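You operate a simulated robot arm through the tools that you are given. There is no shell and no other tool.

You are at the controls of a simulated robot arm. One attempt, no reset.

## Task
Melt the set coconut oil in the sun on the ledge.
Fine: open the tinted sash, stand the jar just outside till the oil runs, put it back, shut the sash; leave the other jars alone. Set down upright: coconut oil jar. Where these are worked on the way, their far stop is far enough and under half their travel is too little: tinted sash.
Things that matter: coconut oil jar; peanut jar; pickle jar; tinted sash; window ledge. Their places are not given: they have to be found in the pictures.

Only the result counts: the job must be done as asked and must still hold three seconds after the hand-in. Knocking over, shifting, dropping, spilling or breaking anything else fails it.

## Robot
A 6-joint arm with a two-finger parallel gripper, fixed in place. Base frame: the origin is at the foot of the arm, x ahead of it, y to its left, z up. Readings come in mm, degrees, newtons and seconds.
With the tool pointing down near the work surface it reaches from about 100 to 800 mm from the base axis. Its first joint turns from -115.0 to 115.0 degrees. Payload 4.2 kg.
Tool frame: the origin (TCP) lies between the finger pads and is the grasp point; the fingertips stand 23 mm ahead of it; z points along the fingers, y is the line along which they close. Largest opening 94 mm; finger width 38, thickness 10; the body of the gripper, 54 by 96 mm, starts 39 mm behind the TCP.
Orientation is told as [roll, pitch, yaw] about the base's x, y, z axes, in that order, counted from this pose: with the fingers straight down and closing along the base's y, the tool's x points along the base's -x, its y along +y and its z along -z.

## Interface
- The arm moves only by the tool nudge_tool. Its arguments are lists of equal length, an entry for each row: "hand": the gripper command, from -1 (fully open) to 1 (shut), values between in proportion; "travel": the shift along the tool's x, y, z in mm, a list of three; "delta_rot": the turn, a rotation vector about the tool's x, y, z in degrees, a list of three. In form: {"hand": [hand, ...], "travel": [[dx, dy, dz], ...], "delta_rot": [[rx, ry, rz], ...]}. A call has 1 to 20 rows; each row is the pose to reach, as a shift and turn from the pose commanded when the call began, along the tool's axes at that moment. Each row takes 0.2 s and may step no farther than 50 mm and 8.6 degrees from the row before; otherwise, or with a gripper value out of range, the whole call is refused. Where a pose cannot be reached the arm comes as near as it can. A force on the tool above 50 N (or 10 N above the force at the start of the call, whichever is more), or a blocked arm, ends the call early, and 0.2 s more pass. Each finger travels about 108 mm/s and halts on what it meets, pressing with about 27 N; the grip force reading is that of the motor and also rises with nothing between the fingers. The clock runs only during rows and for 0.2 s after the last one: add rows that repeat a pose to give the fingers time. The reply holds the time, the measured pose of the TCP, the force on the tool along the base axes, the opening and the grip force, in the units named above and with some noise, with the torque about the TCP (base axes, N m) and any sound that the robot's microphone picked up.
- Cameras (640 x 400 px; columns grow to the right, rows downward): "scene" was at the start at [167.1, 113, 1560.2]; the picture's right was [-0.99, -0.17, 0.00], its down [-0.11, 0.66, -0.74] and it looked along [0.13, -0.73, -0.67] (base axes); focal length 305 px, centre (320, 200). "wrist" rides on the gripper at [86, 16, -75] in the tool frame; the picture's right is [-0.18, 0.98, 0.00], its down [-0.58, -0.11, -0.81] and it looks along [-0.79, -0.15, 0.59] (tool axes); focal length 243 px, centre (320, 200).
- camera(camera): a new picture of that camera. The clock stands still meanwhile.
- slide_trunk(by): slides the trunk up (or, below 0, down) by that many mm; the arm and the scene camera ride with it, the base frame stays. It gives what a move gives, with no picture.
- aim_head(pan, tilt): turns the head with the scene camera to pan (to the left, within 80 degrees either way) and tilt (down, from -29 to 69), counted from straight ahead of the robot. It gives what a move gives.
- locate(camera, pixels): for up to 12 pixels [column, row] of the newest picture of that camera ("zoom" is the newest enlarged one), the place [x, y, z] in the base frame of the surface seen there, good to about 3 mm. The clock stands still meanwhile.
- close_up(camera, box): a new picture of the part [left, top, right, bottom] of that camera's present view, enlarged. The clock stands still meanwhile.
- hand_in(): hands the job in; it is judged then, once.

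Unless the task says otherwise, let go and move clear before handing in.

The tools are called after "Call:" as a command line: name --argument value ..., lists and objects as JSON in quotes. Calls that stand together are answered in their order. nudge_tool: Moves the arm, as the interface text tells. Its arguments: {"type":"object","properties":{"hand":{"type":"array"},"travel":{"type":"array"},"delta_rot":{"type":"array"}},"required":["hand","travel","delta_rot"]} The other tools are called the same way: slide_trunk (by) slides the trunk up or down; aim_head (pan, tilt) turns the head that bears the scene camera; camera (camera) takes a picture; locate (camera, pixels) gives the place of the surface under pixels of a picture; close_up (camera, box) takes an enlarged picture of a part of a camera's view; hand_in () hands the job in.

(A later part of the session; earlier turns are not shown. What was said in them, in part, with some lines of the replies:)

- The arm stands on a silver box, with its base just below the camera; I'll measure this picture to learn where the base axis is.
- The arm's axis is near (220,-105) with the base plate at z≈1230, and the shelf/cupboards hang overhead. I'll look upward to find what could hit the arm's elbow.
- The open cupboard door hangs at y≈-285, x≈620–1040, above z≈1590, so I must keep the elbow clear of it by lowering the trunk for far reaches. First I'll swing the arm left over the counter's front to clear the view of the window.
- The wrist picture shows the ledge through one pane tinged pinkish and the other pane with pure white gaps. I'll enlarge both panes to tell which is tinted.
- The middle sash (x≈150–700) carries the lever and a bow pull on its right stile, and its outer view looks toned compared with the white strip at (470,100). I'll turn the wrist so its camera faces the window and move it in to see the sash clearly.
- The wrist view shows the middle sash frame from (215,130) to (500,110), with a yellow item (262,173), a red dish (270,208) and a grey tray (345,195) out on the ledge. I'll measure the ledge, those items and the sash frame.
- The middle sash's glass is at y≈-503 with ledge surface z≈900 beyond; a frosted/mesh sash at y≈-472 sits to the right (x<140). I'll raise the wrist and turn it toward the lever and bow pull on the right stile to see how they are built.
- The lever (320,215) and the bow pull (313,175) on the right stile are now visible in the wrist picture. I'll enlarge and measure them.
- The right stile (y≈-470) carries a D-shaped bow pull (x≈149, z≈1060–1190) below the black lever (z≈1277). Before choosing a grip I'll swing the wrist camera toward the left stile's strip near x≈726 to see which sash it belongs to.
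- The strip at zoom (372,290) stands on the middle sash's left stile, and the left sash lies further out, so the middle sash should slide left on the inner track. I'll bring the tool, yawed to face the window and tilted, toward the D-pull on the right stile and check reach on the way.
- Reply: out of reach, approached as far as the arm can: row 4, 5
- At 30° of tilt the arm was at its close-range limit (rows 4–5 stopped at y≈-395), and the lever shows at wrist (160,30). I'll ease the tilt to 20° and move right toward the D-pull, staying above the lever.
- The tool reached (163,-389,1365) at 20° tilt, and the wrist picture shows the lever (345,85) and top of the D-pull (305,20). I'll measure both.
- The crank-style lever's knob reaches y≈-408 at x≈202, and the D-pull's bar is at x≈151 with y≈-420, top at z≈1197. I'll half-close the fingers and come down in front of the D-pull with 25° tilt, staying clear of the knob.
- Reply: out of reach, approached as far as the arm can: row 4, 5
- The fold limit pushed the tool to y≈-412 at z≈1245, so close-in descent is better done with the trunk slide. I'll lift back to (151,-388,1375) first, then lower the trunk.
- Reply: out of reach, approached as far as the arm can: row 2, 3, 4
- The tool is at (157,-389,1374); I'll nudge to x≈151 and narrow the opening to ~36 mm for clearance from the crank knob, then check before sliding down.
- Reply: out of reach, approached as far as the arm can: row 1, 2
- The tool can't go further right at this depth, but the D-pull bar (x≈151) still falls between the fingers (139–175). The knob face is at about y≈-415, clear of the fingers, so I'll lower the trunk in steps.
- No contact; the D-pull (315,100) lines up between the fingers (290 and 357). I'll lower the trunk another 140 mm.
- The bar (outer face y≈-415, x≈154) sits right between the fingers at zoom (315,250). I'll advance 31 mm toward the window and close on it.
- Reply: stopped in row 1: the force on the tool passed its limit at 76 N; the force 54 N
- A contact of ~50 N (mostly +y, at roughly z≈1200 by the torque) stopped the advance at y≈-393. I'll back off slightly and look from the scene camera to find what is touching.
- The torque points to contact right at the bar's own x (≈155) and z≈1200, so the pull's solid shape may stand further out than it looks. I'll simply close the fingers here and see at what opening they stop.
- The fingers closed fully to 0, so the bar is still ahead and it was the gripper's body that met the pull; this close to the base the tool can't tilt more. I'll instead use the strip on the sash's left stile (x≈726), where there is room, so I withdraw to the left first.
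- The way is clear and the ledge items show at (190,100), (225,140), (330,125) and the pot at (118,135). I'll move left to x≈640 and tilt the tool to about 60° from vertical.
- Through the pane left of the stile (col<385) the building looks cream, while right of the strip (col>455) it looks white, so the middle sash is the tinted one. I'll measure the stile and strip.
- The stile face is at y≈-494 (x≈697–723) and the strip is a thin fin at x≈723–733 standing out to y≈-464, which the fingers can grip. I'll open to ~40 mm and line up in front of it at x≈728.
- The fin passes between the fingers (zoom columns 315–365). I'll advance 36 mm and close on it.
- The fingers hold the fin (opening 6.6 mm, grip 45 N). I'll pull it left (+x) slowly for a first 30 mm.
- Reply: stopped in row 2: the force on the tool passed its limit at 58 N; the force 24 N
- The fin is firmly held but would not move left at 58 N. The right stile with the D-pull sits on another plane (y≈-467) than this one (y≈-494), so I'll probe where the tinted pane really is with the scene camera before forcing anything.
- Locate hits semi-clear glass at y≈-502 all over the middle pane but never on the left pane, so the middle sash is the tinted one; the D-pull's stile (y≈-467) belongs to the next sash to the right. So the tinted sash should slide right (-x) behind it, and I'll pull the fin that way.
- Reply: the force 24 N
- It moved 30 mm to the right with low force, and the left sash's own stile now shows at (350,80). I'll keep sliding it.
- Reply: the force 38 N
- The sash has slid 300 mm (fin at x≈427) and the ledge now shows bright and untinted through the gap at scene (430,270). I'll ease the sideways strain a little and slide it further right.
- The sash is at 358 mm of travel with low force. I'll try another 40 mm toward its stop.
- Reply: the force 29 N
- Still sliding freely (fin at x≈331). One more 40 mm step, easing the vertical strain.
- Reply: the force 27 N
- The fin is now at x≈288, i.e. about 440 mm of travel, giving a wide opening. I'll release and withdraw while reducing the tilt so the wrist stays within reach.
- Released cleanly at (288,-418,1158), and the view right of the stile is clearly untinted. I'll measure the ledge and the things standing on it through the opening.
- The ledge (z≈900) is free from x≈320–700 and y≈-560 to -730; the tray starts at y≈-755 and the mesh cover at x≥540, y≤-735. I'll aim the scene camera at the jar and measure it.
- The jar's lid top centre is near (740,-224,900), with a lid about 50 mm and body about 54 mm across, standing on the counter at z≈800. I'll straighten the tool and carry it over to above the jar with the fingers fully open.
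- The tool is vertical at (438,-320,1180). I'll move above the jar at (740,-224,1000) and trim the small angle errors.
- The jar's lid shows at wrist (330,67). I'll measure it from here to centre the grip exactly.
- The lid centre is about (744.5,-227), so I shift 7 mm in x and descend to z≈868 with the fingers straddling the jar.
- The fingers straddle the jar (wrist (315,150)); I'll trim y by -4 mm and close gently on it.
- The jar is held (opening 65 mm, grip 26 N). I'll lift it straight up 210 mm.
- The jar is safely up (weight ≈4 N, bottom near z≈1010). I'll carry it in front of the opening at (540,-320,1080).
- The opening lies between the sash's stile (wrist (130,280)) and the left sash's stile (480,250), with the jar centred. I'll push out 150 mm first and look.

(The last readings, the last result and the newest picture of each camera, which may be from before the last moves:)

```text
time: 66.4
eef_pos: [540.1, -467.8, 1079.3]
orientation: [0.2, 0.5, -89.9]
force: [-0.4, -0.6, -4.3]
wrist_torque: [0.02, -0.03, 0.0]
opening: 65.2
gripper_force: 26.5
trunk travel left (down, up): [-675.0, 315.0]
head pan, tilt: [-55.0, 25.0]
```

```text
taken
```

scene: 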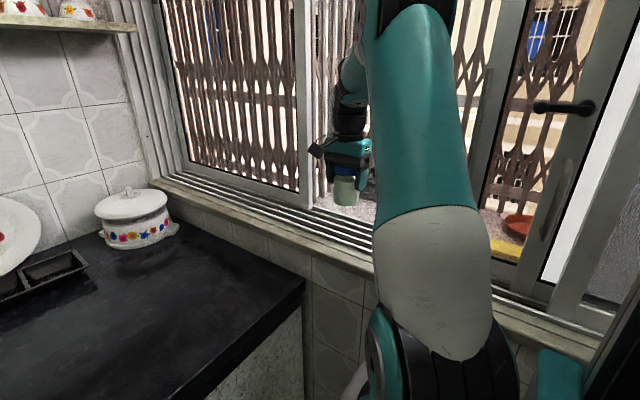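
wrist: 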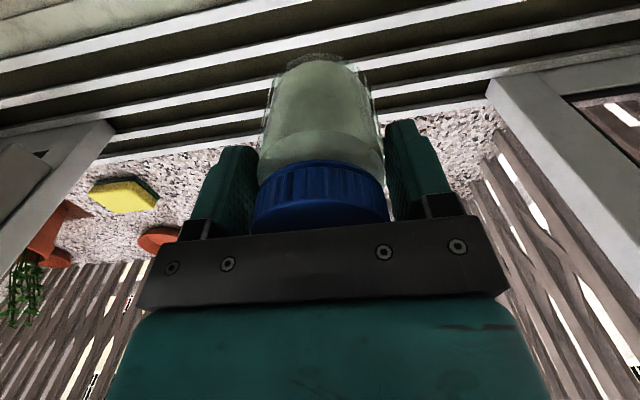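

All clear: jar is between the stiles, sponge (120,195) and dish (160,240) well to the right side. I'll go another 150 mm out.

Call:
nudge_tool --hand '[1, 1, 1, 1, 1, 1]' --travel '[[-15, 0, 0], [-45, 0, 0], [-80, 0, 0], [-115, 0, 0], [-145, 0, 0], [-150, 0, 0]]' --delta_rot '[[0, 0, 0], [0, 0, 0], [0, 0, 0], [0, 0, 0], [0, 0, 0], [0, 0, 0]]'

Call:
camera --camera "scene"

Call:
camera --camera "wrist"

Call:
locate --camera "wrist" --pixels '[[250, 60], [400, 60], [320, 40], [450, 100], [200, 110], [420, 30], [230, 20], [320, 15]]'

```text
time: 67.8
eef_pos: [539.4, -620.9, 1075.4]
orientation: [0.2, 0.6, -90.0]
force: [0.6, 0.0, -3.4]
wrist_torque: [-0.02, -0.01, -0.07]
opening: 65.3
gripper_force: 26.6
trunk travel left (down, up): [-675.0, 315.0]
head pan, tilt: [-55.0, 25.0]
```

```text
taken
```

scene: 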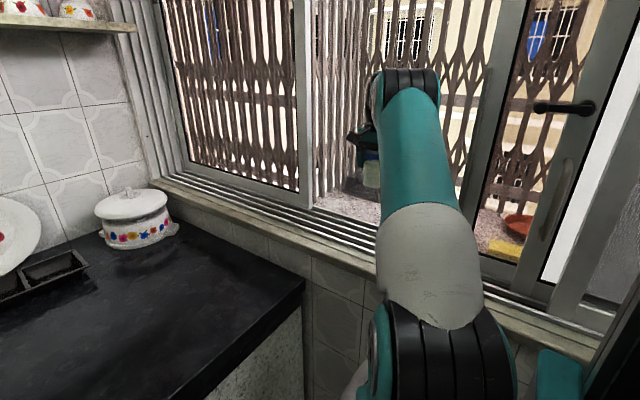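

```text
taken
```

wrist: 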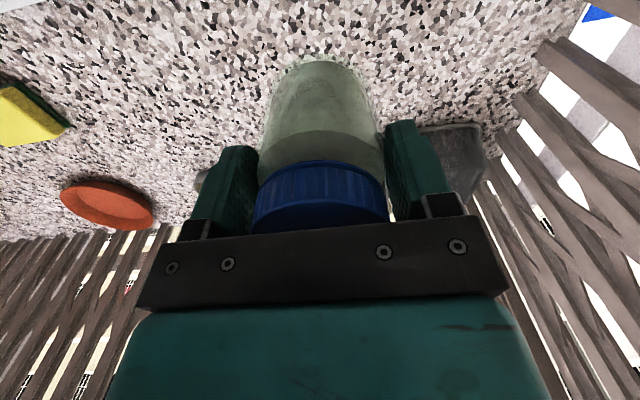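

```text
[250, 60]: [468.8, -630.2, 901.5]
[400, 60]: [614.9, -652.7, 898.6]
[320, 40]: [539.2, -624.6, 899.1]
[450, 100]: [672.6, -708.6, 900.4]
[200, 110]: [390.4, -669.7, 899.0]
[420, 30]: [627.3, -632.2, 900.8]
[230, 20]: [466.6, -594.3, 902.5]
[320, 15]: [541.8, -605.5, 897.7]
```

The ledge below is flat and free (z≈900 at all probed points). I'll lower the jar to just above it.

Call:
nudge_tool --hand '[1, 1, 1, 1, 1, 1]' --travel '[[0, 0, 15], [0, 0, 40], [0, 0, 65], [0, 0, 85], [0, 0, 97], [0, 0, 100]]' --delta_rot '[[0, 0, 0], [0, 0, 0], [0, 0, 0], [0, 0, 0], [0, 0, 0], [0, 0, 0]]'

Call:
camera --camera "wrist"

```text
time: 69.2
eef_pos: [539.9, -618.1, 975.1]
orientation: [0.3, 0.5, -89.8]
force: [0.1, -0.6, -4.0]
wrist_torque: [-0.01, 0.0, 0.02]
opening: 65.5
gripper_force: 26.7
trunk travel left (down, up): [-675.0, 315.0]
head pan, tilt: [-55.0, 25.0]
```

```text
taken
```

wrist: 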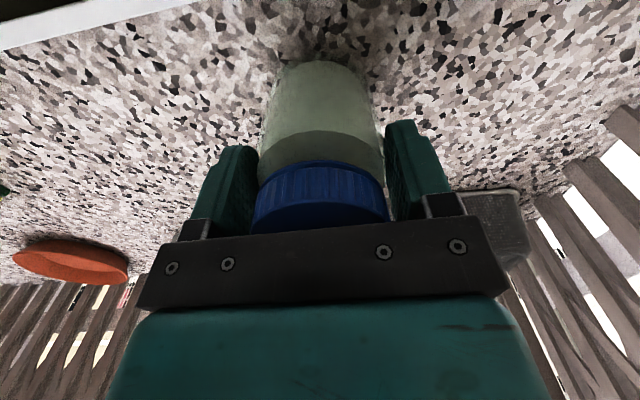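

Now at z≈975 with about 5 mm to go; I'll lower in 1–2 mm steps and watch the force.

Call:
nudge_tool --hand '[1, 1, 1, 1]' --travel '[[0, 0, 1.5], [0, 0, 3], [0, 0, 4.5], [0, 0, 5]]' --delta_rot '[[0, 0, 0], [0, 0, 0], [0, 0, 0], [0, 0, 0]]'

```text
time: 70.2
eef_pos: [541.1, -616.7, 969.2]
orientation: [0.2, 0.5, -89.8]
force: [0.2, -0.1, -3.2]
wrist_torque: [0.03, -0.03, 0.05]
opening: 65.2
gripper_force: 26.9
trunk travel left (down, up): [-675.0, 315.0]
head pan, tilt: [-55.0, 25.0]
```

Call:
nudge_tool --hand '[1, 1, 1]' --travel '[[0, 0, 1], [0, 0, 2], [0, 0, 2.5]]' --delta_rot '[[0, 0, 0], [0, 0, 0], [0, 0, 0]]'

Call:
close_up --camera "wrist" --box '[220, 20, 420, 220]'

```text
time: 71.0
eef_pos: [542.7, -617.8, 967.8]
orientation: [0.2, 0.5, -89.9]
force: [-1.8, -1.9, 0.8]
wrist_torque: [-0.11, 0.16, 0.02]
opening: 65.2
gripper_force: 27.1
trunk travel left (down, up): [-675.0, 315.0]
head pan, tilt: [-55.0, 25.0]
```

```text
2.00 times, centred on (320, 120) of wrist
```

zoom: 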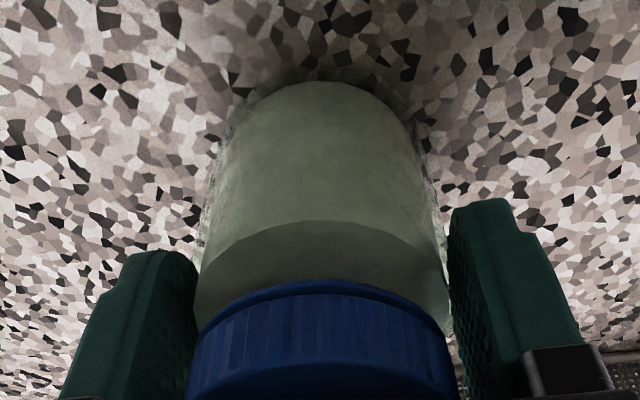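

The force rose from -4 to about +1 N: the jar stands on the ledge. I'll open the fingers and rise clear of it.

Call:
nudge_tool --hand '[-0.4, -0.6, -1, -1, -1]' --travel '[[0, 0, 0], [0, 0, 0], [0, 0, 0], [0, 0, 0], [0, 0, 0]]' --delta_rot '[[0, 0, 0], [0, 0, 0], [0, 0, 0], [0, 0, 0], [0, 0, 0]]'

Call:
nudge_tool --hand '[-1, -1, -1, -1, -1]' --travel '[[0, 0, -10], [0, 0, -35], [0, 0, -70], [0, 0, -100], [0, 0, -110]]' --delta_rot '[[0, 0, 0], [0, 0, 0], [0, 0, 0], [0, 0, 0], [0, 0, 0]]'

Call:
camera --camera "wrist"

Call:
camera --camera "scene"

```text
time: 72.2
eef_pos: [542.9, -617.2, 968.1]
orientation: [0.3, 0.4, -89.9]
force: [0.1, -0.3, 0.8]
wrist_torque: [0.02, -0.01, -0.01]
opening: 94.2
gripper_force: 0.0
trunk travel left (down, up): [-675.0, 315.0]
head pan, tilt: [-55.0, 25.0]
```

```text
time: 73.4
eef_pos: [539.9, -618.7, 1077.8]
orientation: [0.2, 0.6, -89.9]
force: [0.8, -1.2, 1.7]
wrist_torque: [0.02, -0.01, 0.0]
opening: 93.9
gripper_force: 0.1
trunk travel left (down, up): [-675.0, 315.0]
head pan, tilt: [-55.0, 25.0]
```

```text
taken
```

wrist: 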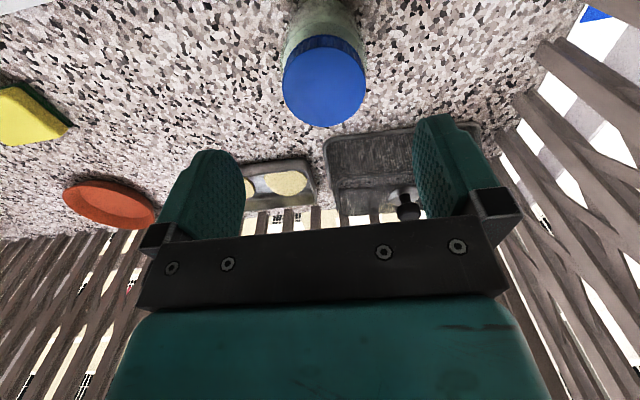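

```text
taken
```

scene: 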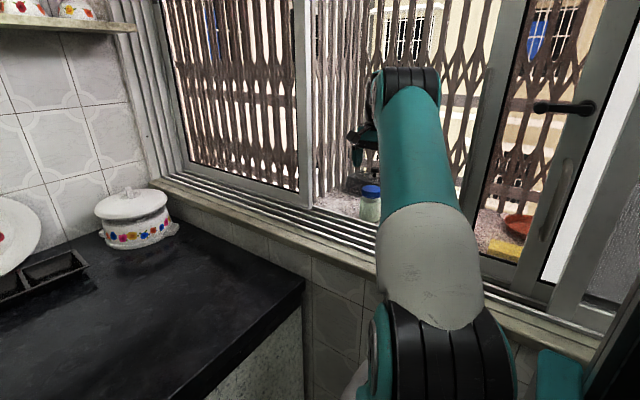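

The jar stands upright on the ledge (scene (371,203)). I'll pull the hand back inside so it casts no shade and watch the oil.

Call:
nudge_tool --hand '[-1, -1, -1, -1, -1, -1]' --travel '[[20, 0, -8], [60, 0, -25], [100, 0, -45], [145, 0, -60], [180, 0, -70], [190, 0, -70]]' --delta_rot '[[0, 0, 0], [0, 0, 0], [0, 0, 0], [0, 0, 0], [0, 0, 0], [0, 0, 0]]'

Call:
camera --camera "wrist"

Call:
close_up --camera "wrist" --box '[240, 60, 420, 220]'

Call:
close_up --camera "scene" --box '[310, 150, 430, 250]'

```text
time: 74.8
eef_pos: [538.4, -431.6, 1149.9]
orientation: [0.2, 0.5, -90.0]
force: [0.0, 0.0, 0.1]
wrist_torque: [0.03, -0.01, -0.01]
opening: 93.9
gripper_force: 0.0
trunk travel left (down, up): [-675.0, 315.0]
head pan, tilt: [-55.0, 25.0]
```

```text
taken
```

wrist: 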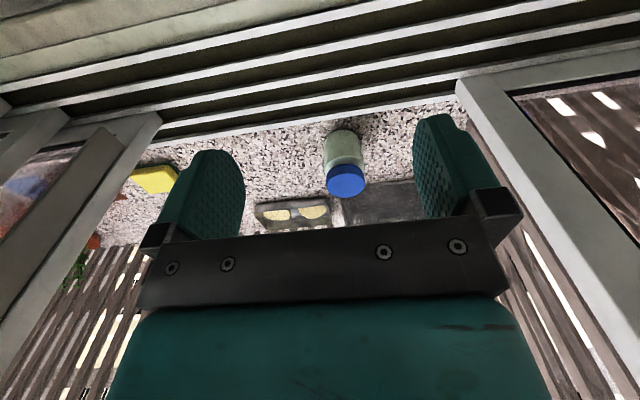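

```text
2.50 times, centred on (330, 140) of wrist
```

zoom: 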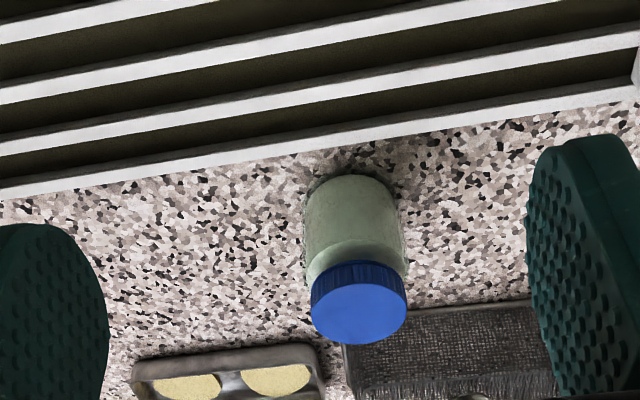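

```text
4.00 times, centred on (370, 200) of scene
```

zoom: 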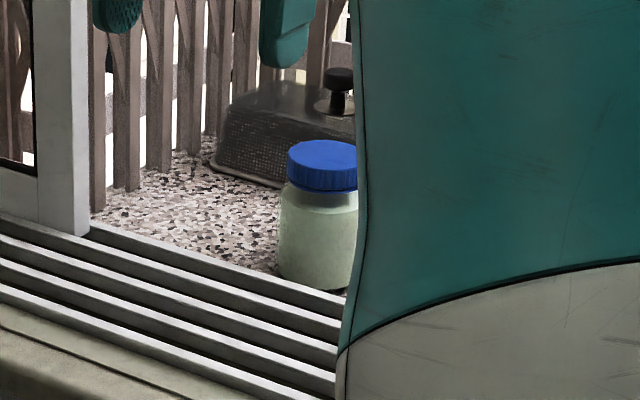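

The oil is still pale and opaque (scene zoom (318,240)). I'll wait a few seconds and compare.

Call:
nudge_tool --hand '[-1, -1, -1, -1, -1, -1, -1, -1, -1, -1, -1, -1, -1, -1, -1, -1, -1, -1, -1, -1]' --travel '[[0, 0, 0], [0, 0, 0], [0, 0, 0], [0, 0, 0], [0, 0, 0], [0, 0, 0], [0, 0, 0], [0, 0, 0], [0, 0, 0], [0, 0, 0], [0, 0, 0], [0, 0, 0], [0, 0, 0], [0, 0, 0], [0, 0, 0], [0, 0, 0], [0, 0, 0], [0, 0, 0], [0, 0, 0], [0, 0, 0]]' --delta_rot '[[0, 0, 0], [0, 0, 0], [0, 0, 0], [0, 0, 0], [0, 0, 0], [0, 0, 0], [0, 0, 0], [0, 0, 0], [0, 0, 0], [0, 0, 0], [0, 0, 0], [0, 0, 0], [0, 0, 0], [0, 0, 0], [0, 0, 0], [0, 0, 0], [0, 0, 0], [0, 0, 0], [0, 0, 0], [0, 0, 0]]'

Call:
close_up --camera "scene" --box '[310, 150, 430, 250]'

Call:
close_up --camera "wrist" --box '[290, 110, 400, 210]'

```text
time: 79.0
eef_pos: [537.9, -431.7, 1149.6]
orientation: [0.2, 0.5, -89.8]
force: [-0.3, -0.9, 0.3]
wrist_torque: [-0.03, 0.0, -0.01]
opening: 93.6
gripper_force: 0.0
trunk travel left (down, up): [-675.0, 315.0]
head pan, tilt: [-55.0, 25.0]
```

```text
4.00 times, centred on (370, 200) of scene
```

zoom: 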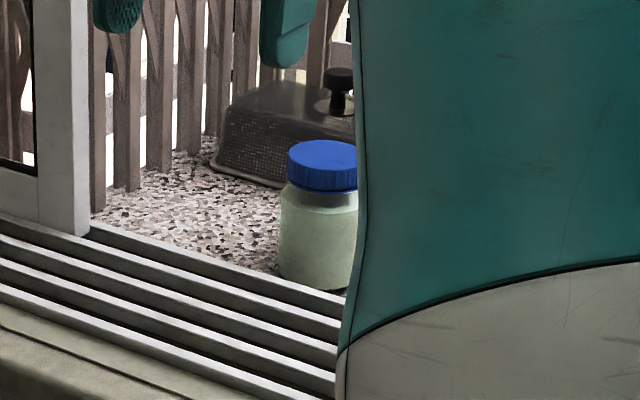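

```text
4.00 times, centred on (345, 160) of wrist
```

zoom: 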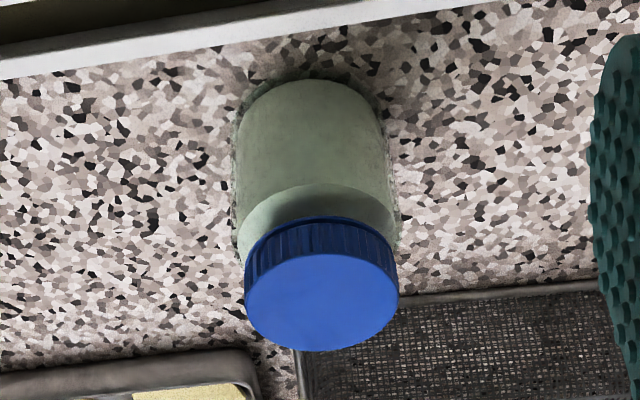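

Little change yet after about 7 s outside. I'll keep waiting.

Call:
nudge_tool --hand '[-1, -1, -1, -1, -1, -1, -1, -1, -1, -1, -1, -1, -1, -1, -1, -1, -1, -1, -1, -1]' --travel '[[0, 0, 0], [0, 0, 0], [0, 0, 0], [0, 0, 0], [0, 0, 0], [0, 0, 0], [0, 0, 0], [0, 0, 0], [0, 0, 0], [0, 0, 0], [0, 0, 0], [0, 0, 0], [0, 0, 0], [0, 0, 0], [0, 0, 0], [0, 0, 0], [0, 0, 0], [0, 0, 0], [0, 0, 0], [0, 0, 0]]' --delta_rot '[[0, 0, 0], [0, 0, 0], [0, 0, 0], [0, 0, 0], [0, 0, 0], [0, 0, 0], [0, 0, 0], [0, 0, 0], [0, 0, 0], [0, 0, 0], [0, 0, 0], [0, 0, 0], [0, 0, 0], [0, 0, 0], [0, 0, 0], [0, 0, 0], [0, 0, 0], [0, 0, 0], [0, 0, 0], [0, 0, 0]]'

Call:
nudge_tool --hand '[-1, -1, -1, -1, -1, -1, -1, -1, -1, -1, -1, -1, -1, -1, -1, -1, -1, -1, -1, -1]' --travel '[[0, 0, 0], [0, 0, 0], [0, 0, 0], [0, 0, 0], [0, 0, 0], [0, 0, 0], [0, 0, 0], [0, 0, 0], [0, 0, 0], [0, 0, 0], [0, 0, 0], [0, 0, 0], [0, 0, 0], [0, 0, 0], [0, 0, 0], [0, 0, 0], [0, 0, 0], [0, 0, 0], [0, 0, 0], [0, 0, 0]]' --delta_rot '[[0, 0, 0], [0, 0, 0], [0, 0, 0], [0, 0, 0], [0, 0, 0], [0, 0, 0], [0, 0, 0], [0, 0, 0], [0, 0, 0], [0, 0, 0], [0, 0, 0], [0, 0, 0], [0, 0, 0], [0, 0, 0], [0, 0, 0], [0, 0, 0], [0, 0, 0], [0, 0, 0], [0, 0, 0], [0, 0, 0]]'

Call:
close_up --camera "scene" --box '[310, 150, 430, 250]'

Call:
close_up --camera "wrist" --box '[290, 110, 400, 210]'

```text
time: 83.2
eef_pos: [538.5, -431.7, 1149.4]
orientation: [0.2, 0.5, -90.0]
force: [-0.6, 0.4, -0.2]
wrist_torque: [-0.02, 0.04, 0.0]
opening: 94.1
gripper_force: 0.1
trunk travel left (down, up): [-675.0, 315.0]
head pan, tilt: [-55.0, 25.0]
```

```text
time: 87.4
eef_pos: [536.7, -431.7, 1148.8]
orientation: [0.1, 0.4, -89.9]
force: [0.3, 0.2, -0.3]
wrist_torque: [0.0, -0.02, -0.01]
opening: 94.0
gripper_force: 0.1
trunk travel left (down, up): [-675.0, 315.0]
head pan, tilt: [-55.0, 25.0]
```

```text
4.00 times, centred on (370, 200) of scene
```

zoom: 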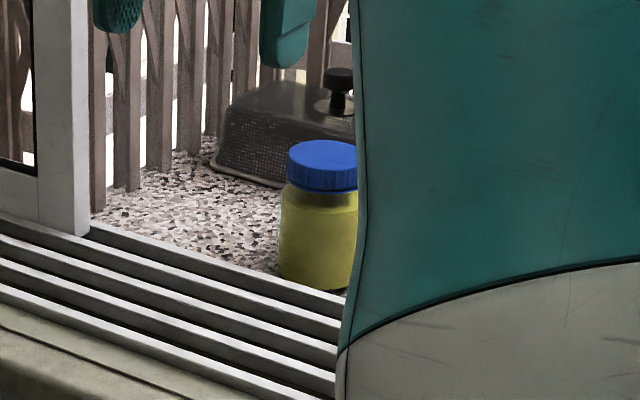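

```text
4.00 times, centred on (345, 160) of wrist
```

zoom: 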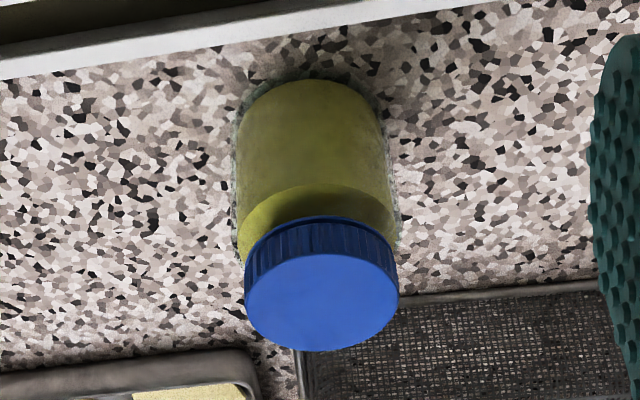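

The oil has turned clear yellow (scene zoom (318,240)): it has melted. I'll give it two more seconds to confirm the colour is steady.

Call:
nudge_tool --hand '[-1, -1, -1, -1, -1, -1, -1, -1, -1, -1]' --travel '[[0, 0, 0], [0, 0, 0], [0, 0, 0], [0, 0, 0], [0, 0, 0], [0, 0, 0], [0, 0, 0], [0, 0, 0], [0, 0, 0], [0, 0, 0]]' --delta_rot '[[0, 0, 0], [0, 0, 0], [0, 0, 0], [0, 0, 0], [0, 0, 0], [0, 0, 0], [0, 0, 0], [0, 0, 0], [0, 0, 0], [0, 0, 0]]'

Call:
close_up --camera "scene" --box '[310, 150, 430, 250]'

Call:
camera --camera "wrist"

Call:
locate --camera "wrist" --pixels '[[345, 182], [330, 182], [362, 182], [345, 196], [345, 168]]'

```text
time: 89.6
eef_pos: [538.5, -430.4, 1150.0]
orientation: [0.2, 0.5, -89.9]
force: [-0.4, 0.4, 1.4]
wrist_torque: [-0.02, -0.02, 0.02]
opening: 94.0
gripper_force: 0.0
trunk travel left (down, up): [-675.0, 315.0]
head pan, tilt: [-55.0, 25.0]
```

```text
4.00 times, centred on (370, 200) of scene
```

zoom: 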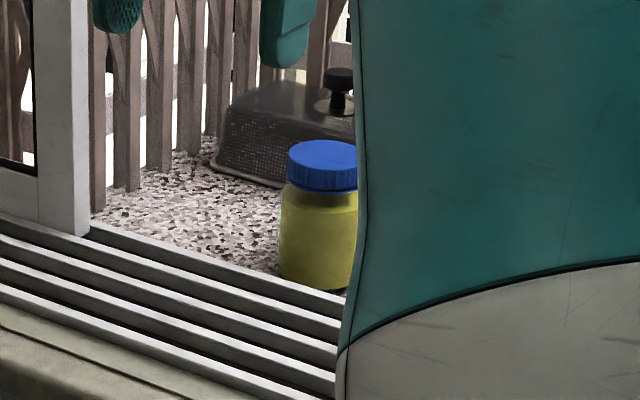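

```text
taken
```

wrist: 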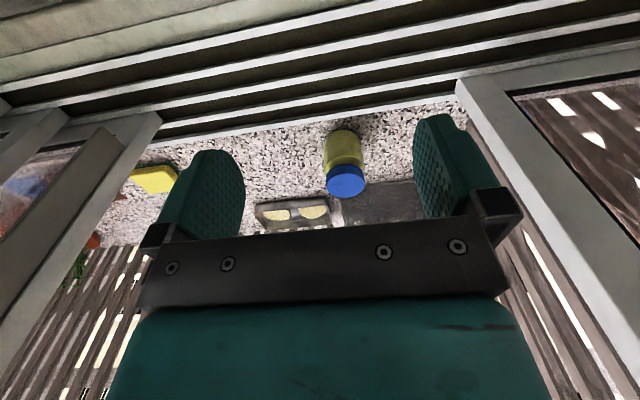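

```text
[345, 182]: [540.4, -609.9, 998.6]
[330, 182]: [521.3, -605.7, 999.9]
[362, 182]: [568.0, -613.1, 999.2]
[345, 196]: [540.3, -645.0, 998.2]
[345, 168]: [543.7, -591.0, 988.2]
```

The colour is steady yellow, so the oil has run. I'll go back out above the jar at (543,-617).

Call:
nudge_tool --hand '[-1, -1, -1, -1, -1, -1, -1]' --travel '[[-15, 1, 5], [-50, 2, 15], [-90, 3, 30], [-130, 4, 45], [-165, 4.5, 60], [-187, 4.5, 70], [-187, 4.5, 70]]' --delta_rot '[[0, 0, 0], [0, 0, 0], [0, 0, 0], [0, 0, 0], [0, 0, 0], [0, 0, 0], [0, 0, 0]]'

Call:
camera --camera "wrist"

Call:
locate --camera "wrist" --pixels '[[325, 86], [285, 86], [364, 86], [325, 124], [325, 52]]'

```text
time: 91.2
eef_pos: [544.0, -614.8, 1077.8]
orientation: [0.2, 0.5, -89.9]
force: [0.6, 0.0, -0.1]
wrist_torque: [0.01, -0.04, 0.01]
opening: 94.0
gripper_force: 0.1
trunk travel left (down, up): [-675.0, 315.0]
head pan, tilt: [-55.0, 25.0]
```

```text
taken
```

wrist: 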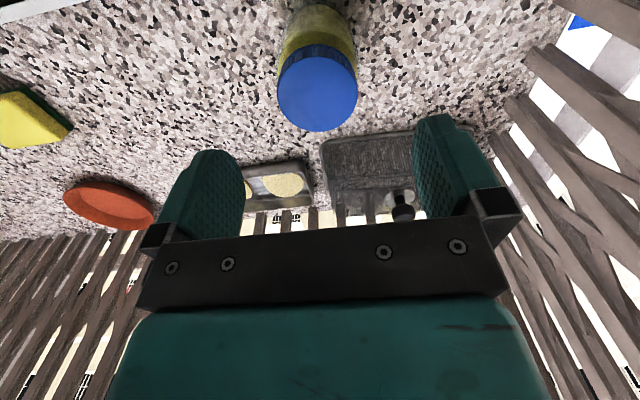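

```text
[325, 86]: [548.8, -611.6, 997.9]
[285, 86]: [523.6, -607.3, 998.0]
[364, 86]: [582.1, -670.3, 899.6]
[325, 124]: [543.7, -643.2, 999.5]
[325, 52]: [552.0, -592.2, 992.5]
```

The jar's lid is centred under the tool at about (544,-617). I'll descend around it and close.

Call:
nudge_tool --hand '[-1, -1, -1, -1, -1, -1]' --travel '[[-2.5, 0, 10], [-2.5, 0, 40], [-2.5, 0, 70], [-2.5, 0, 93], [-2.5, 0, 104], [-2.5, 0, 108]]' --delta_rot '[[0, 0, 0], [0, 0, 0], [0, 0, 0], [0, 0, 0], [0, 0, 0], [0, 0, 0]]'

Call:
camera --camera "wrist"

```text
time: 92.6
eef_pos: [545.4, -617.0, 968.0]
orientation: [0.2, 0.5, -89.9]
force: [0.5, -0.2, 2.1]
wrist_torque: [-0.01, 0.01, -0.01]
opening: 93.8
gripper_force: 0.0
trunk travel left (down, up): [-675.0, 315.0]
head pan, tilt: [-55.0, 25.0]
```

```text
taken
```

wrist: 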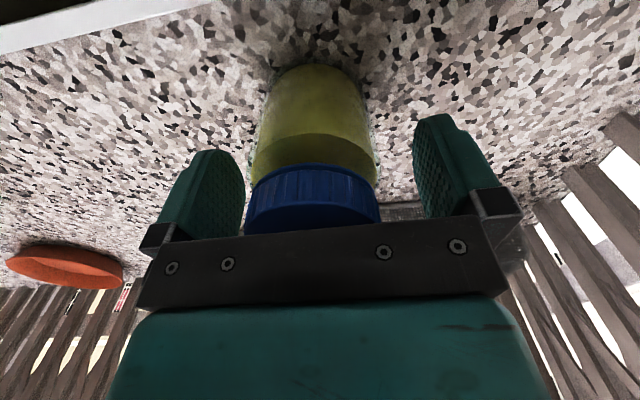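

Jar is centred similarly to the first grasp; I'll trim x by -1.5 mm and close.

Call:
nudge_tool --hand '[-1, -0.4, 0, 0.5, 1, 1, 1]' --travel '[[0, -1.5, 0], [0, -1.5, 0], [0, -1.5, 0], [0, -1.5, 0], [0, -1.5, 0], [0, -1.5, 0], [0, -1.5, 0]]' --delta_rot '[[0, 0, 0], [0, 0, 0], [0, 0, 0], [0, 0, 0], [0, 0, 0], [0, 0, 0], [0, 0, 0]]'

Call:
nudge_tool --hand '[1, 1, 1, 1, 1, 1]' --travel '[[0, 0, -8], [0, 0, -30], [0, 0, -60], [0, 0, -90], [0, 0, -105], [0, 0, -110]]' --delta_rot '[[0, 0, 0], [0, 0, 0], [0, 0, 0], [0, 0, 0], [0, 0, 0], [0, 0, 0]]'

Call:
camera --camera "wrist"

```text
time: 94.2
eef_pos: [544.7, -617.2, 968.3]
orientation: [0.2, 0.5, -89.9]
force: [-2.2, -0.7, 1.5]
wrist_torque: [-0.05, 0.13, 0.01]
opening: 65.3
gripper_force: 26.6
trunk travel left (down, up): [-675.0, 315.0]
head pan, tilt: [-55.0, 25.0]
```

```text
time: 95.6
eef_pos: [543.8, -617.5, 1078.7]
orientation: [0.2, 0.5, -90.0]
force: [0.2, -0.3, -4.7]
wrist_torque: [0.0, 0.02, 0.02]
opening: 65.2
gripper_force: 27.3
trunk travel left (down, up): [-675.0, 315.0]
head pan, tilt: [-55.0, 25.0]
```

```text
taken
```

wrist: 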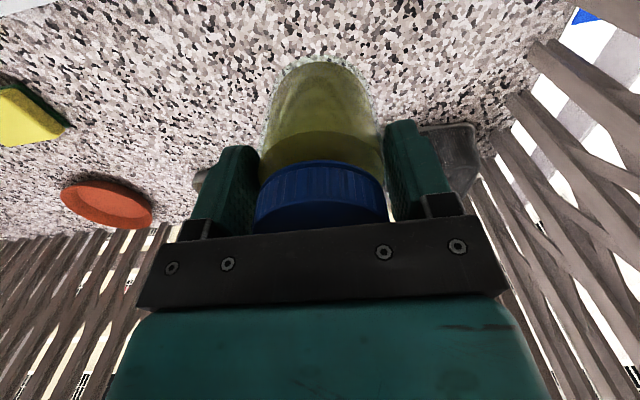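

The jar with clear yellow oil is lifted (4.7 N, bottom near z≈1009). I'll draw it straight back inside to y≈-320.

Call:
nudge_tool --hand '[1, 1, 1, 1, 1, 1, 1, 1, 1, 1]' --travel '[[15, 0, 0], [45, 0, 0], [80, 0, 0], [115, 0, 0], [150, 0, 0], [185, 0, 0], [220, 0, 0], [255, 0, 0], [285, 0, 0], [297, 0, 0]]' --delta_rot '[[0, 0, 0], [0, 0, 0], [0, 0, 0], [0, 0, 0], [0, 0, 0], [0, 0, 0], [0, 0, 0], [0, 0, 0], [0, 0, 0], [0, 0, 0]]'

Call:
nudge_tool --hand '[1, 1, 1, 1, 1, 1, 1]' --travel '[[10, 22, 0], [27, 62, 0], [45, 103, 0], [63, 144, 0], [80, 183, 0], [93, 203, 0], [93, 203, 0]]' --delta_rot '[[0, 0, 0], [0, 0, 0], [0, 0, 0], [0, 0, 0], [0, 0, 0], [0, 0, 0], [0, 0, 0]]'

Call:
camera --camera "wrist"

```text
time: 97.8
eef_pos: [543.0, -321.9, 1082.5]
orientation: [0.3, 0.4, -89.9]
force: [1.0, -0.5, -4.3]
wrist_torque: [0.01, -0.01, -0.03]
opening: 65.0
gripper_force: 26.5
trunk travel left (down, up): [-675.0, 315.0]
head pan, tilt: [-55.0, 25.0]
```

```text
time: 99.4
eef_pos: [747.3, -227.5, 1083.9]
orientation: [0.2, 0.5, -89.9]
force: [-0.6, -0.3, -3.6]
wrist_torque: [0.04, -0.02, 0.03]
opening: 65.0
gripper_force: 27.5
trunk travel left (down, up): [-675.0, 315.0]
head pan, tilt: [-55.0, 25.0]
```

```text
taken
```

wrist: 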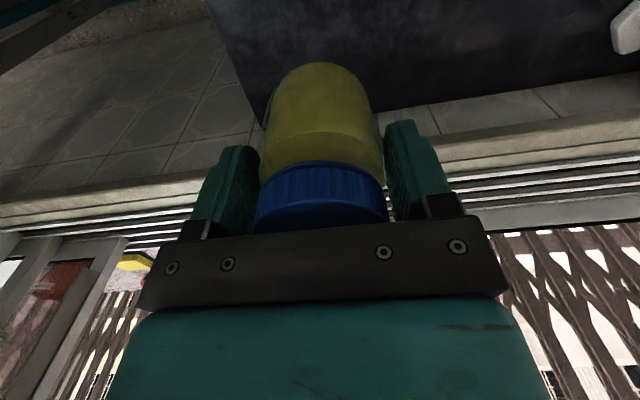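

The jar is above its old place at (747,-227). I'll lower it to just above the counter, then touch down in small steps.

Call:
nudge_tool --hand '[1, 1, 1, 1, 1, 1, 1, 1]' --travel '[[0, 0, 12], [0, 0, 45], [0, 0, 80], [0, 0, 115], [0, 0, 150], [0, 0, 182], [0, 0, 202], [0, 0, 207]]' --delta_rot '[[0, 0, 0], [0, 0, 0], [0, 0, 0], [0, 0, 0], [0, 0, 0], [0, 0, 0], [0, 0, 0], [0, 0, 0]]'

Call:
nudge_tool --hand '[1, 1, 1, 1]' --travel '[[0, 0, 1.5], [0, 0, 3], [0, 0, 4.5], [0, 0, 5]]' --delta_rot '[[0, 0, 0], [0, 0, 0], [0, 0, 0], [0, 0, 0]]'

Call:
camera --camera "wrist"

```text
time: 101.2
eef_pos: [746.4, -226.4, 875.3]
orientation: [0.2, 0.5, -89.9]
force: [0.0, -0.4, -4.1]
wrist_torque: [-0.01, 0.02, -0.01]
opening: 65.1
gripper_force: 27.9
trunk travel left (down, up): [-675.0, 315.0]
head pan, tilt: [-55.0, 25.0]
```

```text
time: 102.2
eef_pos: [747.0, -225.7, 870.6]
orientation: [0.2, 0.5, -89.9]
force: [-0.2, 0.4, -3.4]
wrist_torque: [0.03, 0.01, -0.01]
opening: 65.3
gripper_force: 27.3
trunk travel left (down, up): [-675.0, 315.0]
head pan, tilt: [-55.0, 25.0]
```

```text
taken
```

wrist: 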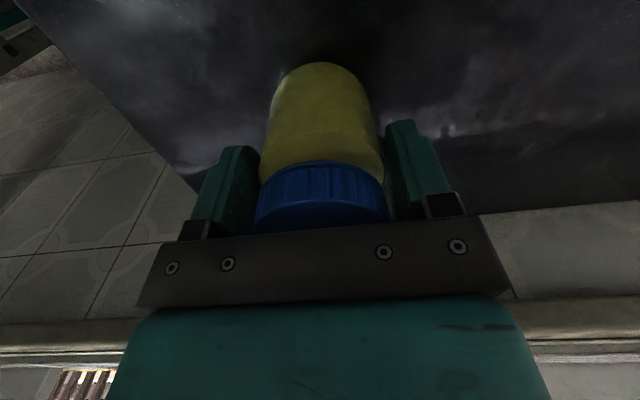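

Still hanging (-3.4 N) with a millimetre or two to go; I'll continue in 1 mm steps.

Call:
nudge_tool --hand '[1, 1, 1]' --travel '[[0, 0, 1], [0, 0, 2], [0, 0, 2.5]]' --delta_rot '[[0, 0, 0], [0, 0, 0], [0, 0, 0]]'

```text
time: 103.0
eef_pos: [747.9, -226.4, 870.3]
orientation: [0.2, 0.5, -89.9]
force: [0.4, -0.2, -3.6]
wrist_torque: [0.04, 0.0, 0.0]
opening: 65.2
gripper_force: 26.3
trunk travel left (down, up): [-675.0, 315.0]
head pan, tilt: [-55.0, 25.0]
```

Call:
nudge_tool --hand '[1, 1, 1]' --travel '[[0, 0, 0.8], [0, 0, 1.6], [0, 0, 2]]' --delta_rot '[[0, 0, 0], [0, 0, 0], [0, 0, 0]]'

```text
time: 103.8
eef_pos: [746.9, -225.8, 869.4]
orientation: [0.4, 0.5, -89.8]
force: [-1.8, 0.4, 12.1]
wrist_torque: [-0.04, 0.06, -0.02]
opening: 64.8
gripper_force: 27.0
trunk travel left (down, up): [-675.0, 315.0]
head pan, tilt: [-55.0, 25.0]
```

The force is now +12 N: the jar stands on the counter. I'll ease off 1 mm, open the fingers and rise clear.

Call:
nudge_tool --hand '[1, -0.4, -0.6, -1, -1, -1]' --travel '[[0, 0, -1], [0, 0, -1], [0, 0, -1], [0, 0, -1], [0, 0, -1], [0, 0, -1]]' --delta_rot '[[0, 0, 0], [0, 0, 0], [0, 0, 0], [0, 0, 0], [0, 0, 0], [0, 0, 0]]'

Call:
nudge_tool --hand '[-1, -1, -1, -1, -1, -1, -1, -1]' --travel '[[0, 0, -10], [0, 0, -35], [0, 0, -70], [0, 0, -110], [0, 0, -150], [0, 0, -190], [0, 0, -225], [0, 0, -240]]' --delta_rot '[[0, 0, 0], [0, 0, 0], [0, 0, 0], [0, 0, 0], [0, 0, 0], [0, 0, 0], [0, 0, 0], [0, 0, 0]]'

Call:
camera --camera "wrist"

Call:
camera --camera "scene"

```text
time: 105.2
eef_pos: [746.6, -227.1, 868.7]
orientation: [0.2, 0.5, -89.9]
force: [0.0, 0.6, -0.8]
wrist_torque: [0.01, 0.01, -0.02]
opening: 94.0
gripper_force: 0.1
trunk travel left (down, up): [-675.0, 315.0]
head pan, tilt: [-55.0, 25.0]
```

```text
time: 107.0
eef_pos: [745.4, -226.6, 1107.6]
orientation: [0.2, 0.5, -89.8]
force: [0.7, -0.4, -0.1]
wrist_torque: [-0.02, 0.02, -0.01]
opening: 94.0
gripper_force: 0.0
trunk travel left (down, up): [-675.0, 315.0]
head pan, tilt: [-55.0, 25.0]
```

```text
taken
```

wrist: 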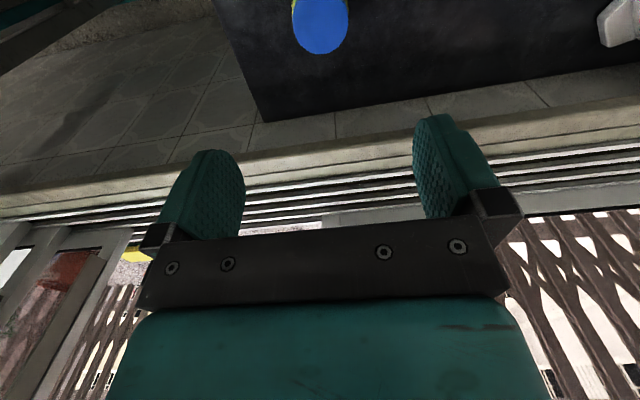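

```text
taken
```

scene: 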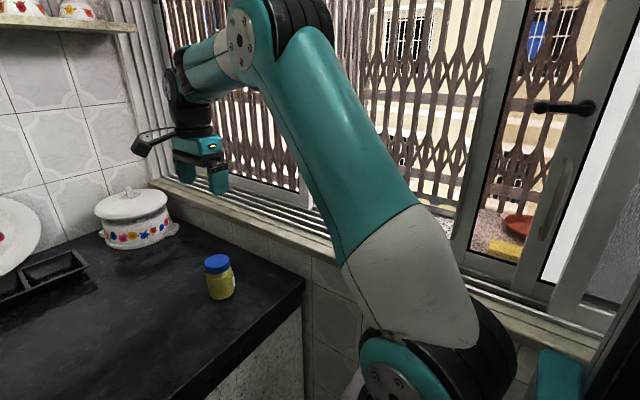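

The jar stands upright in its old place with yellow oil (scene (220,278)). Now I'll go back for the sash, retracing my path toward the fin.

Call:
nudge_tool --hand '[-1, -1, -1, -1, -1, -1, -1, -1, -1]' --travel '[[-10, -35, -20], [-22, -75, -35], [-35, -115, -48], [-47, -155, -58], [-59, -195, -64], [-71, -235, -68], [-83, -275, -72], [-93, -307, -72], [-93, -307, -72]]' --delta_rot '[[0, 0, 0], [0, 0, 0], [0, 0, 0], [0, 0, 0], [0, 0, 0], [0, 0, 0], [0, 0, 0], [0, 0, 0], [0, 0, 0]]'

Call:
camera --camera "wrist"

```text
time: 109.0
eef_pos: [440.1, -322.9, 1179.3]
orientation: [0.2, 0.4, -90.0]
force: [0.6, 0.0, -0.9]
wrist_torque: [-0.01, 0.02, -0.03]
opening: 94.1
gripper_force: 0.0
trunk travel left (down, up): [-675.0, 315.0]
head pan, tilt: [-55.0, 25.0]
```

```text
taken
```

wrist: 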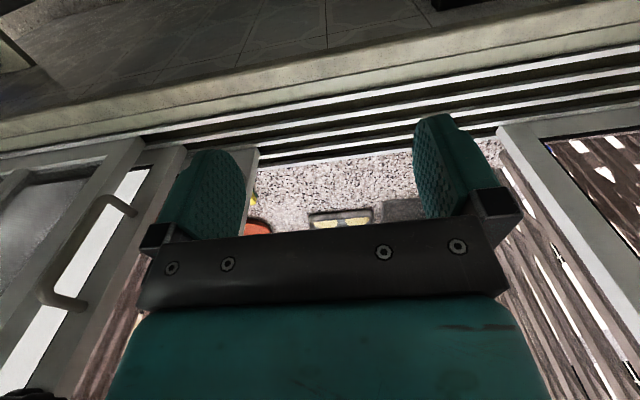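

The sash's stile is at the left of the wrist view (255,165). I'll tilt to 35° and line up in front of the fin at x≈288.

Call:
nudge_tool --hand '[0.15, 0.15, 0.15, 0.15, 0.15, 0.15]' --travel '[[-19, -35, 4], [-38, -70, 8], [-57, -105, 12], [-76, -132, 16], [-94, -152, 19], [-94, -152, 19]]' --delta_rot '[[0, -7, 0], [0, -14, 0], [0, -21, 0], [0, -28, 0], [0, -35, 0], [0, -35, 0]]'

Call:
camera --camera "wrist"

Call:
close_up --camera "wrist" --box '[220, 0, 420, 230]'

Call:
locate --camera "zoom" --pixels '[[330, 50], [345, 150], [350, 250], [360, 100], [340, 300]]'

```text
time: 110.4
eef_pos: [286.8, -416.2, 1155.9]
orientation: [0.1, -34.6, -90.0]
force: [0.4, 0.9, 0.2]
wrist_torque: [0.03, -0.01, 0.0]
opening: 40.0
gripper_force: 0.2
trunk travel left (down, up): [-675.0, 315.0]
head pan, tilt: [-55.0, 25.0]
```

```text
taken
```

wrist: 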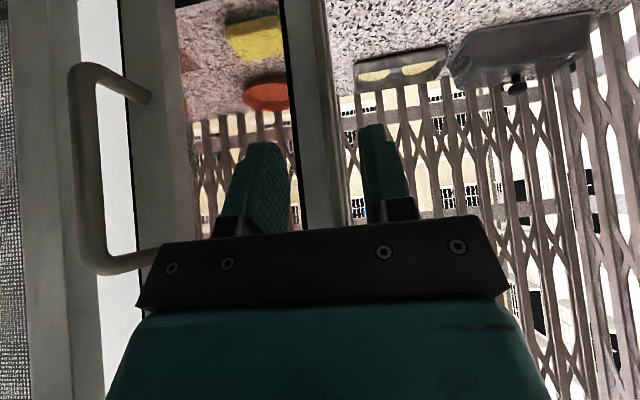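

```text
1.74 times, centred on (320, 115) of wrist
```

zoom: 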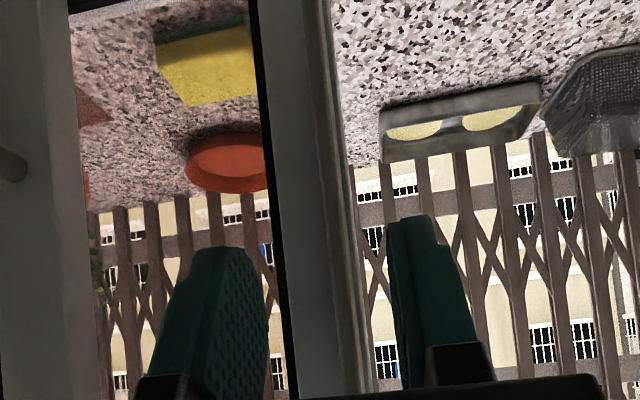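

```text
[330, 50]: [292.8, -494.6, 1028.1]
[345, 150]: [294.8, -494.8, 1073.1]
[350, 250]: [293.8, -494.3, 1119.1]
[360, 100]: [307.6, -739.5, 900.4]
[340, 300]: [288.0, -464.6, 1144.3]
```

The fin stands at (288,-464) right between the fingers. I'll tilt back to 60° while advancing onto it, then close.

Call:
nudge_tool --hand '[0.15, 0.15, 0.15, 0.15, 0.15, 0.6, 1, 1, 1]' --travel '[[-8, 0.5, 5], [-16.5, 1, 10.4], [-25, 1.5, 15.6], [-33, 1.5, 20.8], [-33, 1.5, 20.8], [-33, 1.5, 20.8], [-33, 1.5, 20.8], [-33, 1.5, 20.8], [-33, 1.5, 20.8]]' --delta_rot '[[0, -6.3, 0], [0, -12.6, 0], [0, -19, 0], [0, -25.2, 0], [0, -25.2, 0], [0, -25.2, 0], [0, -25.2, 0], [0, -25.2, 0], [0, -25.2, 0]]'

Call:
camera --camera "wrist"

```text
time: 112.4
eef_pos: [287.7, -456.1, 1160.9]
orientation: [0.3, -59.6, -90.1]
force: [-2.1, 1.1, -4.5]
wrist_torque: [-1.48, 1.25, 0.06]
opening: 7.0
gripper_force: 44.5
trunk travel left (down, up): [-675.0, 315.0]
head pan, tilt: [-55.0, 25.0]
```

```text
taken
```

wrist: 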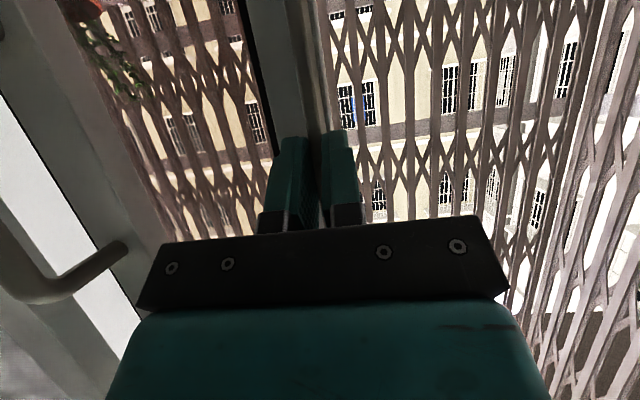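

The fin is gripped (7.0 mm). I'll slide the sash left (+x) toward closed, first 200 mm.

Call:
nudge_tool --hand '[1, 1, 1, 1, 1, 1, 1, 1, 1, 1, 1, 1, 1]' --travel '[[0, 6, 0], [0, 18, 0], [0, 34, 0], [0, 52, 0], [0, 70, 0], [0, 88, 0], [0, 106, 0], [0, 124, 0], [0, 142, 0], [0, 160, 0], [0, 178, 0], [0, 192, 0], [0, 200, 0]]' --delta_rot '[[0, 0, 0], [0, 0, 0], [0, 0, 0], [0, 0, 0], [0, 0, 0], [0, 0, 0], [0, 0, 0], [0, 0, 0], [0, 0, 0], [0, 0, 0], [0, 0, 0], [0, 0, 0], [0, 0, 0]]'

```text
time: 115.2
eef_pos: [489.6, -454.3, 1159.4]
orientation: [0.6, -59.7, -90.3]
force: [-3.0, -4.0, -2.4]
wrist_torque: [-0.47, 1.51, -0.12]
opening: 6.8
gripper_force: 45.1
trunk travel left (down, up): [-675.0, 315.0]
head pan, tilt: [-55.0, 25.0]
```

It slides easily (force about 3 N), fin at x≈490. I'll continue for another 200 mm.

Call:
nudge_tool --hand '[1, 1, 1, 1, 1, 1, 1, 1, 1, 1, 1, 1, 1]' --travel '[[0, 6, 0], [0, 18, 0], [0, 34, 0], [0, 52, 0], [0, 70, 0], [0, 88, 0], [0, 106, 0], [0, 124, 0], [0, 142, 0], [0, 160, 0], [0, 178, 0], [0, 192, 0], [0, 200, 0]]' --delta_rot '[[0, 0, 0], [0, 0, 0], [0, 0, 0], [0, 0, 0], [0, 0, 0], [0, 0, 0], [0, 0, 0], [0, 0, 0], [0, 0, 0], [0, 0, 0], [0, 0, 0], [0, 0, 0], [0, 0, 0]]'

```text
time: 118.0
eef_pos: [690.2, -454.6, 1158.8]
orientation: [0.1, -59.6, -90.0]
force: [-3.8, 7.1, -18.0]
wrist_torque: [-0.89, 0.89, -0.25]
opening: 6.8
gripper_force: 45.4
trunk travel left (down, up): [-675.0, 315.0]
head pan, tilt: [-55.0, 25.0]
```

The fin is at x≈690; the closed position was about 728. I'll close the last stretch slowly until it meets its stop.

Call:
nudge_tool --hand '[1, 1, 1, 1, 1, 1, 1, 1, 1]' --travel '[[0.5, 5, 0.5], [0.5, 11, 0.5], [0.5, 17, 0.5], [0.5, 23, 0.5], [0.5, 29, 0.5], [0.5, 33, 0.5], [0.5, 37, 0.5], [0.5, 40, 0.5], [0.5, 42, 0.5]]' --delta_rot '[[0, 0, 0], [0, 0, 0], [0, 0, 0], [0, 0, 0], [0, 0, 0], [0, 0, 0], [0, 0, 0], [0, 0, 0], [0, 0, 0]]'

Call:
camera --camera "wrist"

Call:
camera --camera "scene"

```text
time: 120.0
eef_pos: [728.4, -455.6, 1159.6]
orientation: [0.3, -59.7, -90.5]
force: [-18.1, 8.2, -7.3]
wrist_torque: [0.75, 1.52, 0.03]
opening: 6.8
gripper_force: 45.1
trunk travel left (down, up): [-675.0, 315.0]
head pan, tilt: [-55.0, 25.0]
```

```text
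taken
```

wrist: 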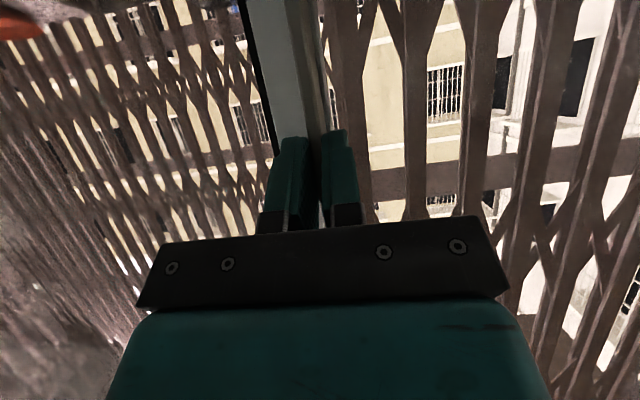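

```text
taken
```

scene: 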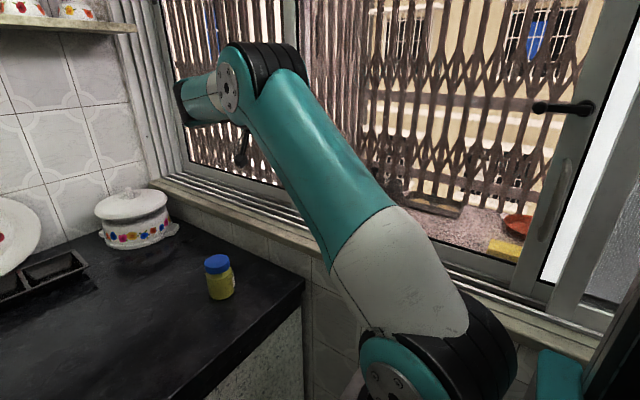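

The fin is back at x≈728 with -18 N against the stop, matching the shut position at the start. I'll press 3 mm more to be sure, then release.

Call:
nudge_tool --hand '[1, 1, 1]' --travel '[[0, 1.5, 0], [0, 3, 0], [0, 3, 0]]' --delta_rot '[[0, 0, 0], [0, 0, 0], [0, 0, 0]]'

```text
time: 120.7
eef_pos: [728.0, -455.7, 1160.2]
orientation: [-0.1, -59.6, -90.6]
force: [-17.4, 8.6, 2.9]
wrist_torque: [-0.55, 0.37, 0.48]
opening: 6.9
gripper_force: 44.7
trunk travel left (down, up): [-675.0, 315.0]
head pan, tilt: [-55.0, 25.0]
stopped in row 3: the force on the tool passed its limit at 50 N (the readings are from after the stop); the commanded pose is now the measured one
```

It is hard against the stop, so the sash is shut. I'll open the fingers and withdraw straight back.

Call:
nudge_tool --hand '[0.15, 0.15, 0.15, 0.15, 0.15, 0.15]' --travel '[[0, 0, 0], [0, 0, 0], [5, 0, -9], [12, 0, -21], [20, 0, -35], [30, 0, -52]]' --delta_rot '[[0, 0, 0], [0, 0, 0], [0, 0, 0], [0, 0, 0], [0, 0, 0], [0, 0, 0]]'

Call:
camera --camera "wrist"

Call:
locate --camera "wrist" --pixels '[[300, 50], [310, 100], [320, 50], [330, 100], [315, 130], [325, 130]]'

```text
time: 122.1
eef_pos: [730.6, -395.9, 1159.0]
orientation: [0.0, -59.6, -90.5]
force: [0.5, 0.3, -0.3]
wrist_torque: [0.0, 0.0, 0.01]
opening: 40.2
gripper_force: 0.1
trunk travel left (down, up): [-675.0, 315.0]
head pan, tilt: [-55.0, 25.0]
```

```text
taken
```

wrist: 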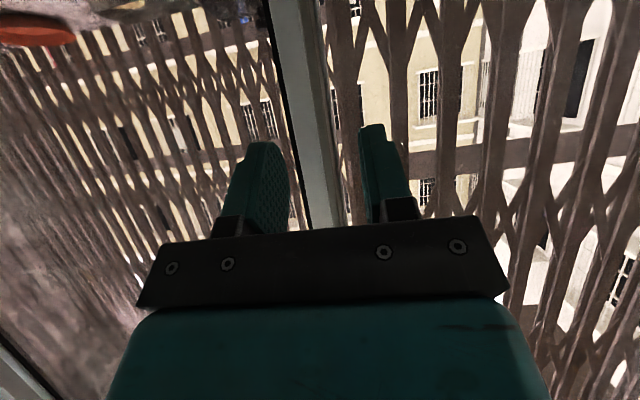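

```text
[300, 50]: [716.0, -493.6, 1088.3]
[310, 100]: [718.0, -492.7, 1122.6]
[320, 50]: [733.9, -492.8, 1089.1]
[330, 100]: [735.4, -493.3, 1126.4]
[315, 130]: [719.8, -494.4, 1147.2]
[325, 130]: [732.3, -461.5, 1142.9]
```

The fin is again at (732,-461), just as in the shut start state. I'll move the arm clear of the window and the jar, straightening the tool.

Call:
nudge_tool --hand '[-1, -1, -1, -1, -1, -1, -1, -1, -1]' --travel '[[2.5, -21, -27], [5, -42, -54], [7.5, -64, -81], [10, -85, -108], [12.5, -106, -134], [15, -128, -161], [17.5, -149, -188], [20, -170, -215], [20, -170, -215]]' --delta_rot '[[0, 7.4, 0], [0, 14.8, 0], [0, 22.2, 0], [0, 29.6, 0], [0, 37, 0], [0, 44.4, 0], [0, 51.8, 0], [0, 59.5, 0], [0, 59.5, 0]]'

Call:
camera --camera "scene"

Call:
aim_head --pan -35 --tilt 30

Call:
camera --camera "scene"

```text
time: 124.1
eef_pos: [561.3, -203.1, 1248.3]
orientation: [0.0, -0.1, -90.5]
force: [0.8, 0.4, -0.5]
wrist_torque: [0.0, 0.01, 0.0]
opening: 94.0
gripper_force: 0.2
trunk travel left (down, up): [-675.0, 315.0]
head pan, tilt: [-55.0, 25.0]
```

```text
taken
```

scene: 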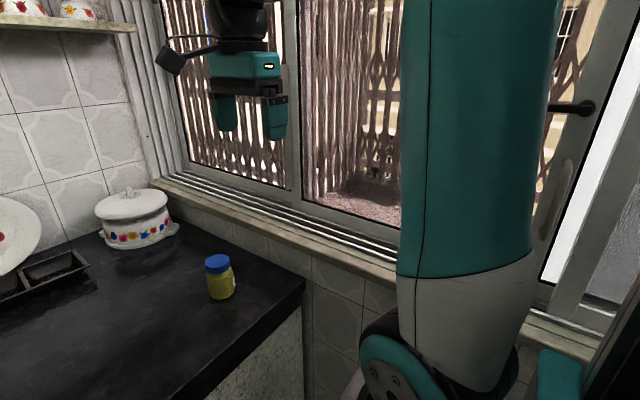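

```text
time: 124.9
eef_pos: [559.6, -201.4, 1248.5]
orientation: [0.0, -0.1, -90.5]
force: [0.4, 0.0, 0.2]
wrist_torque: [0.02, 0.01, -0.02]
opening: 93.8
gripper_force: 0.0
trunk travel left (down, up): [-675.0, 315.0]
head pan, tilt: [-35.0, 30.0]
```

```text
taken
```

scene: 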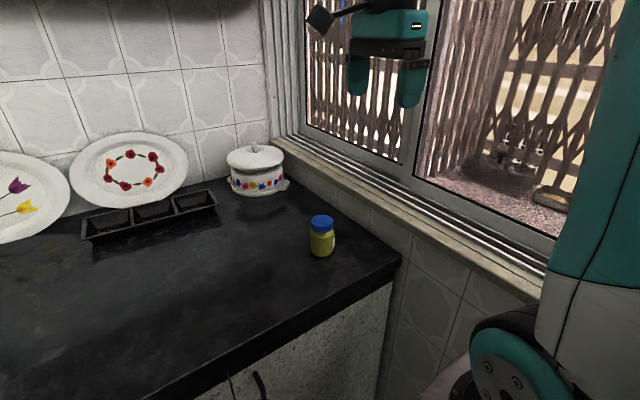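

The ledge is seen through the tinted pane again (530,190), so the sash is shut. The jar stands upright in its place with clear yellow oil (321,238), and the arm is clear. I'll hand in.

Call:
hand_in

```text
The job is handed in.
```

The coconut oil is melted. The jar is back upright on the counter in its original spot, and the tinted sash is shut.

- **Sash:** I pulled the tinted sash open about 440 mm and later slid it shut until it stopped, in the same position it started from.
- **Oil:** The jar stood on the ledge just outside until the oil turned from pale and opaque to steady yellow. That took roughly 15 seconds. It was still yellow in the last picture before handing in.
- **Other things:** I never reached for the peanut and pickle jars on their shelf. None of the items on the ledge were touched.
- **One bump:** Early on I mistook the D-shaped handle on the next sash to the right for the tinted sash's handle. The gripper pressed against it, peaking at 76 N, before the force limit stopped the move. I saw no change to that sash or its handle afterwards.
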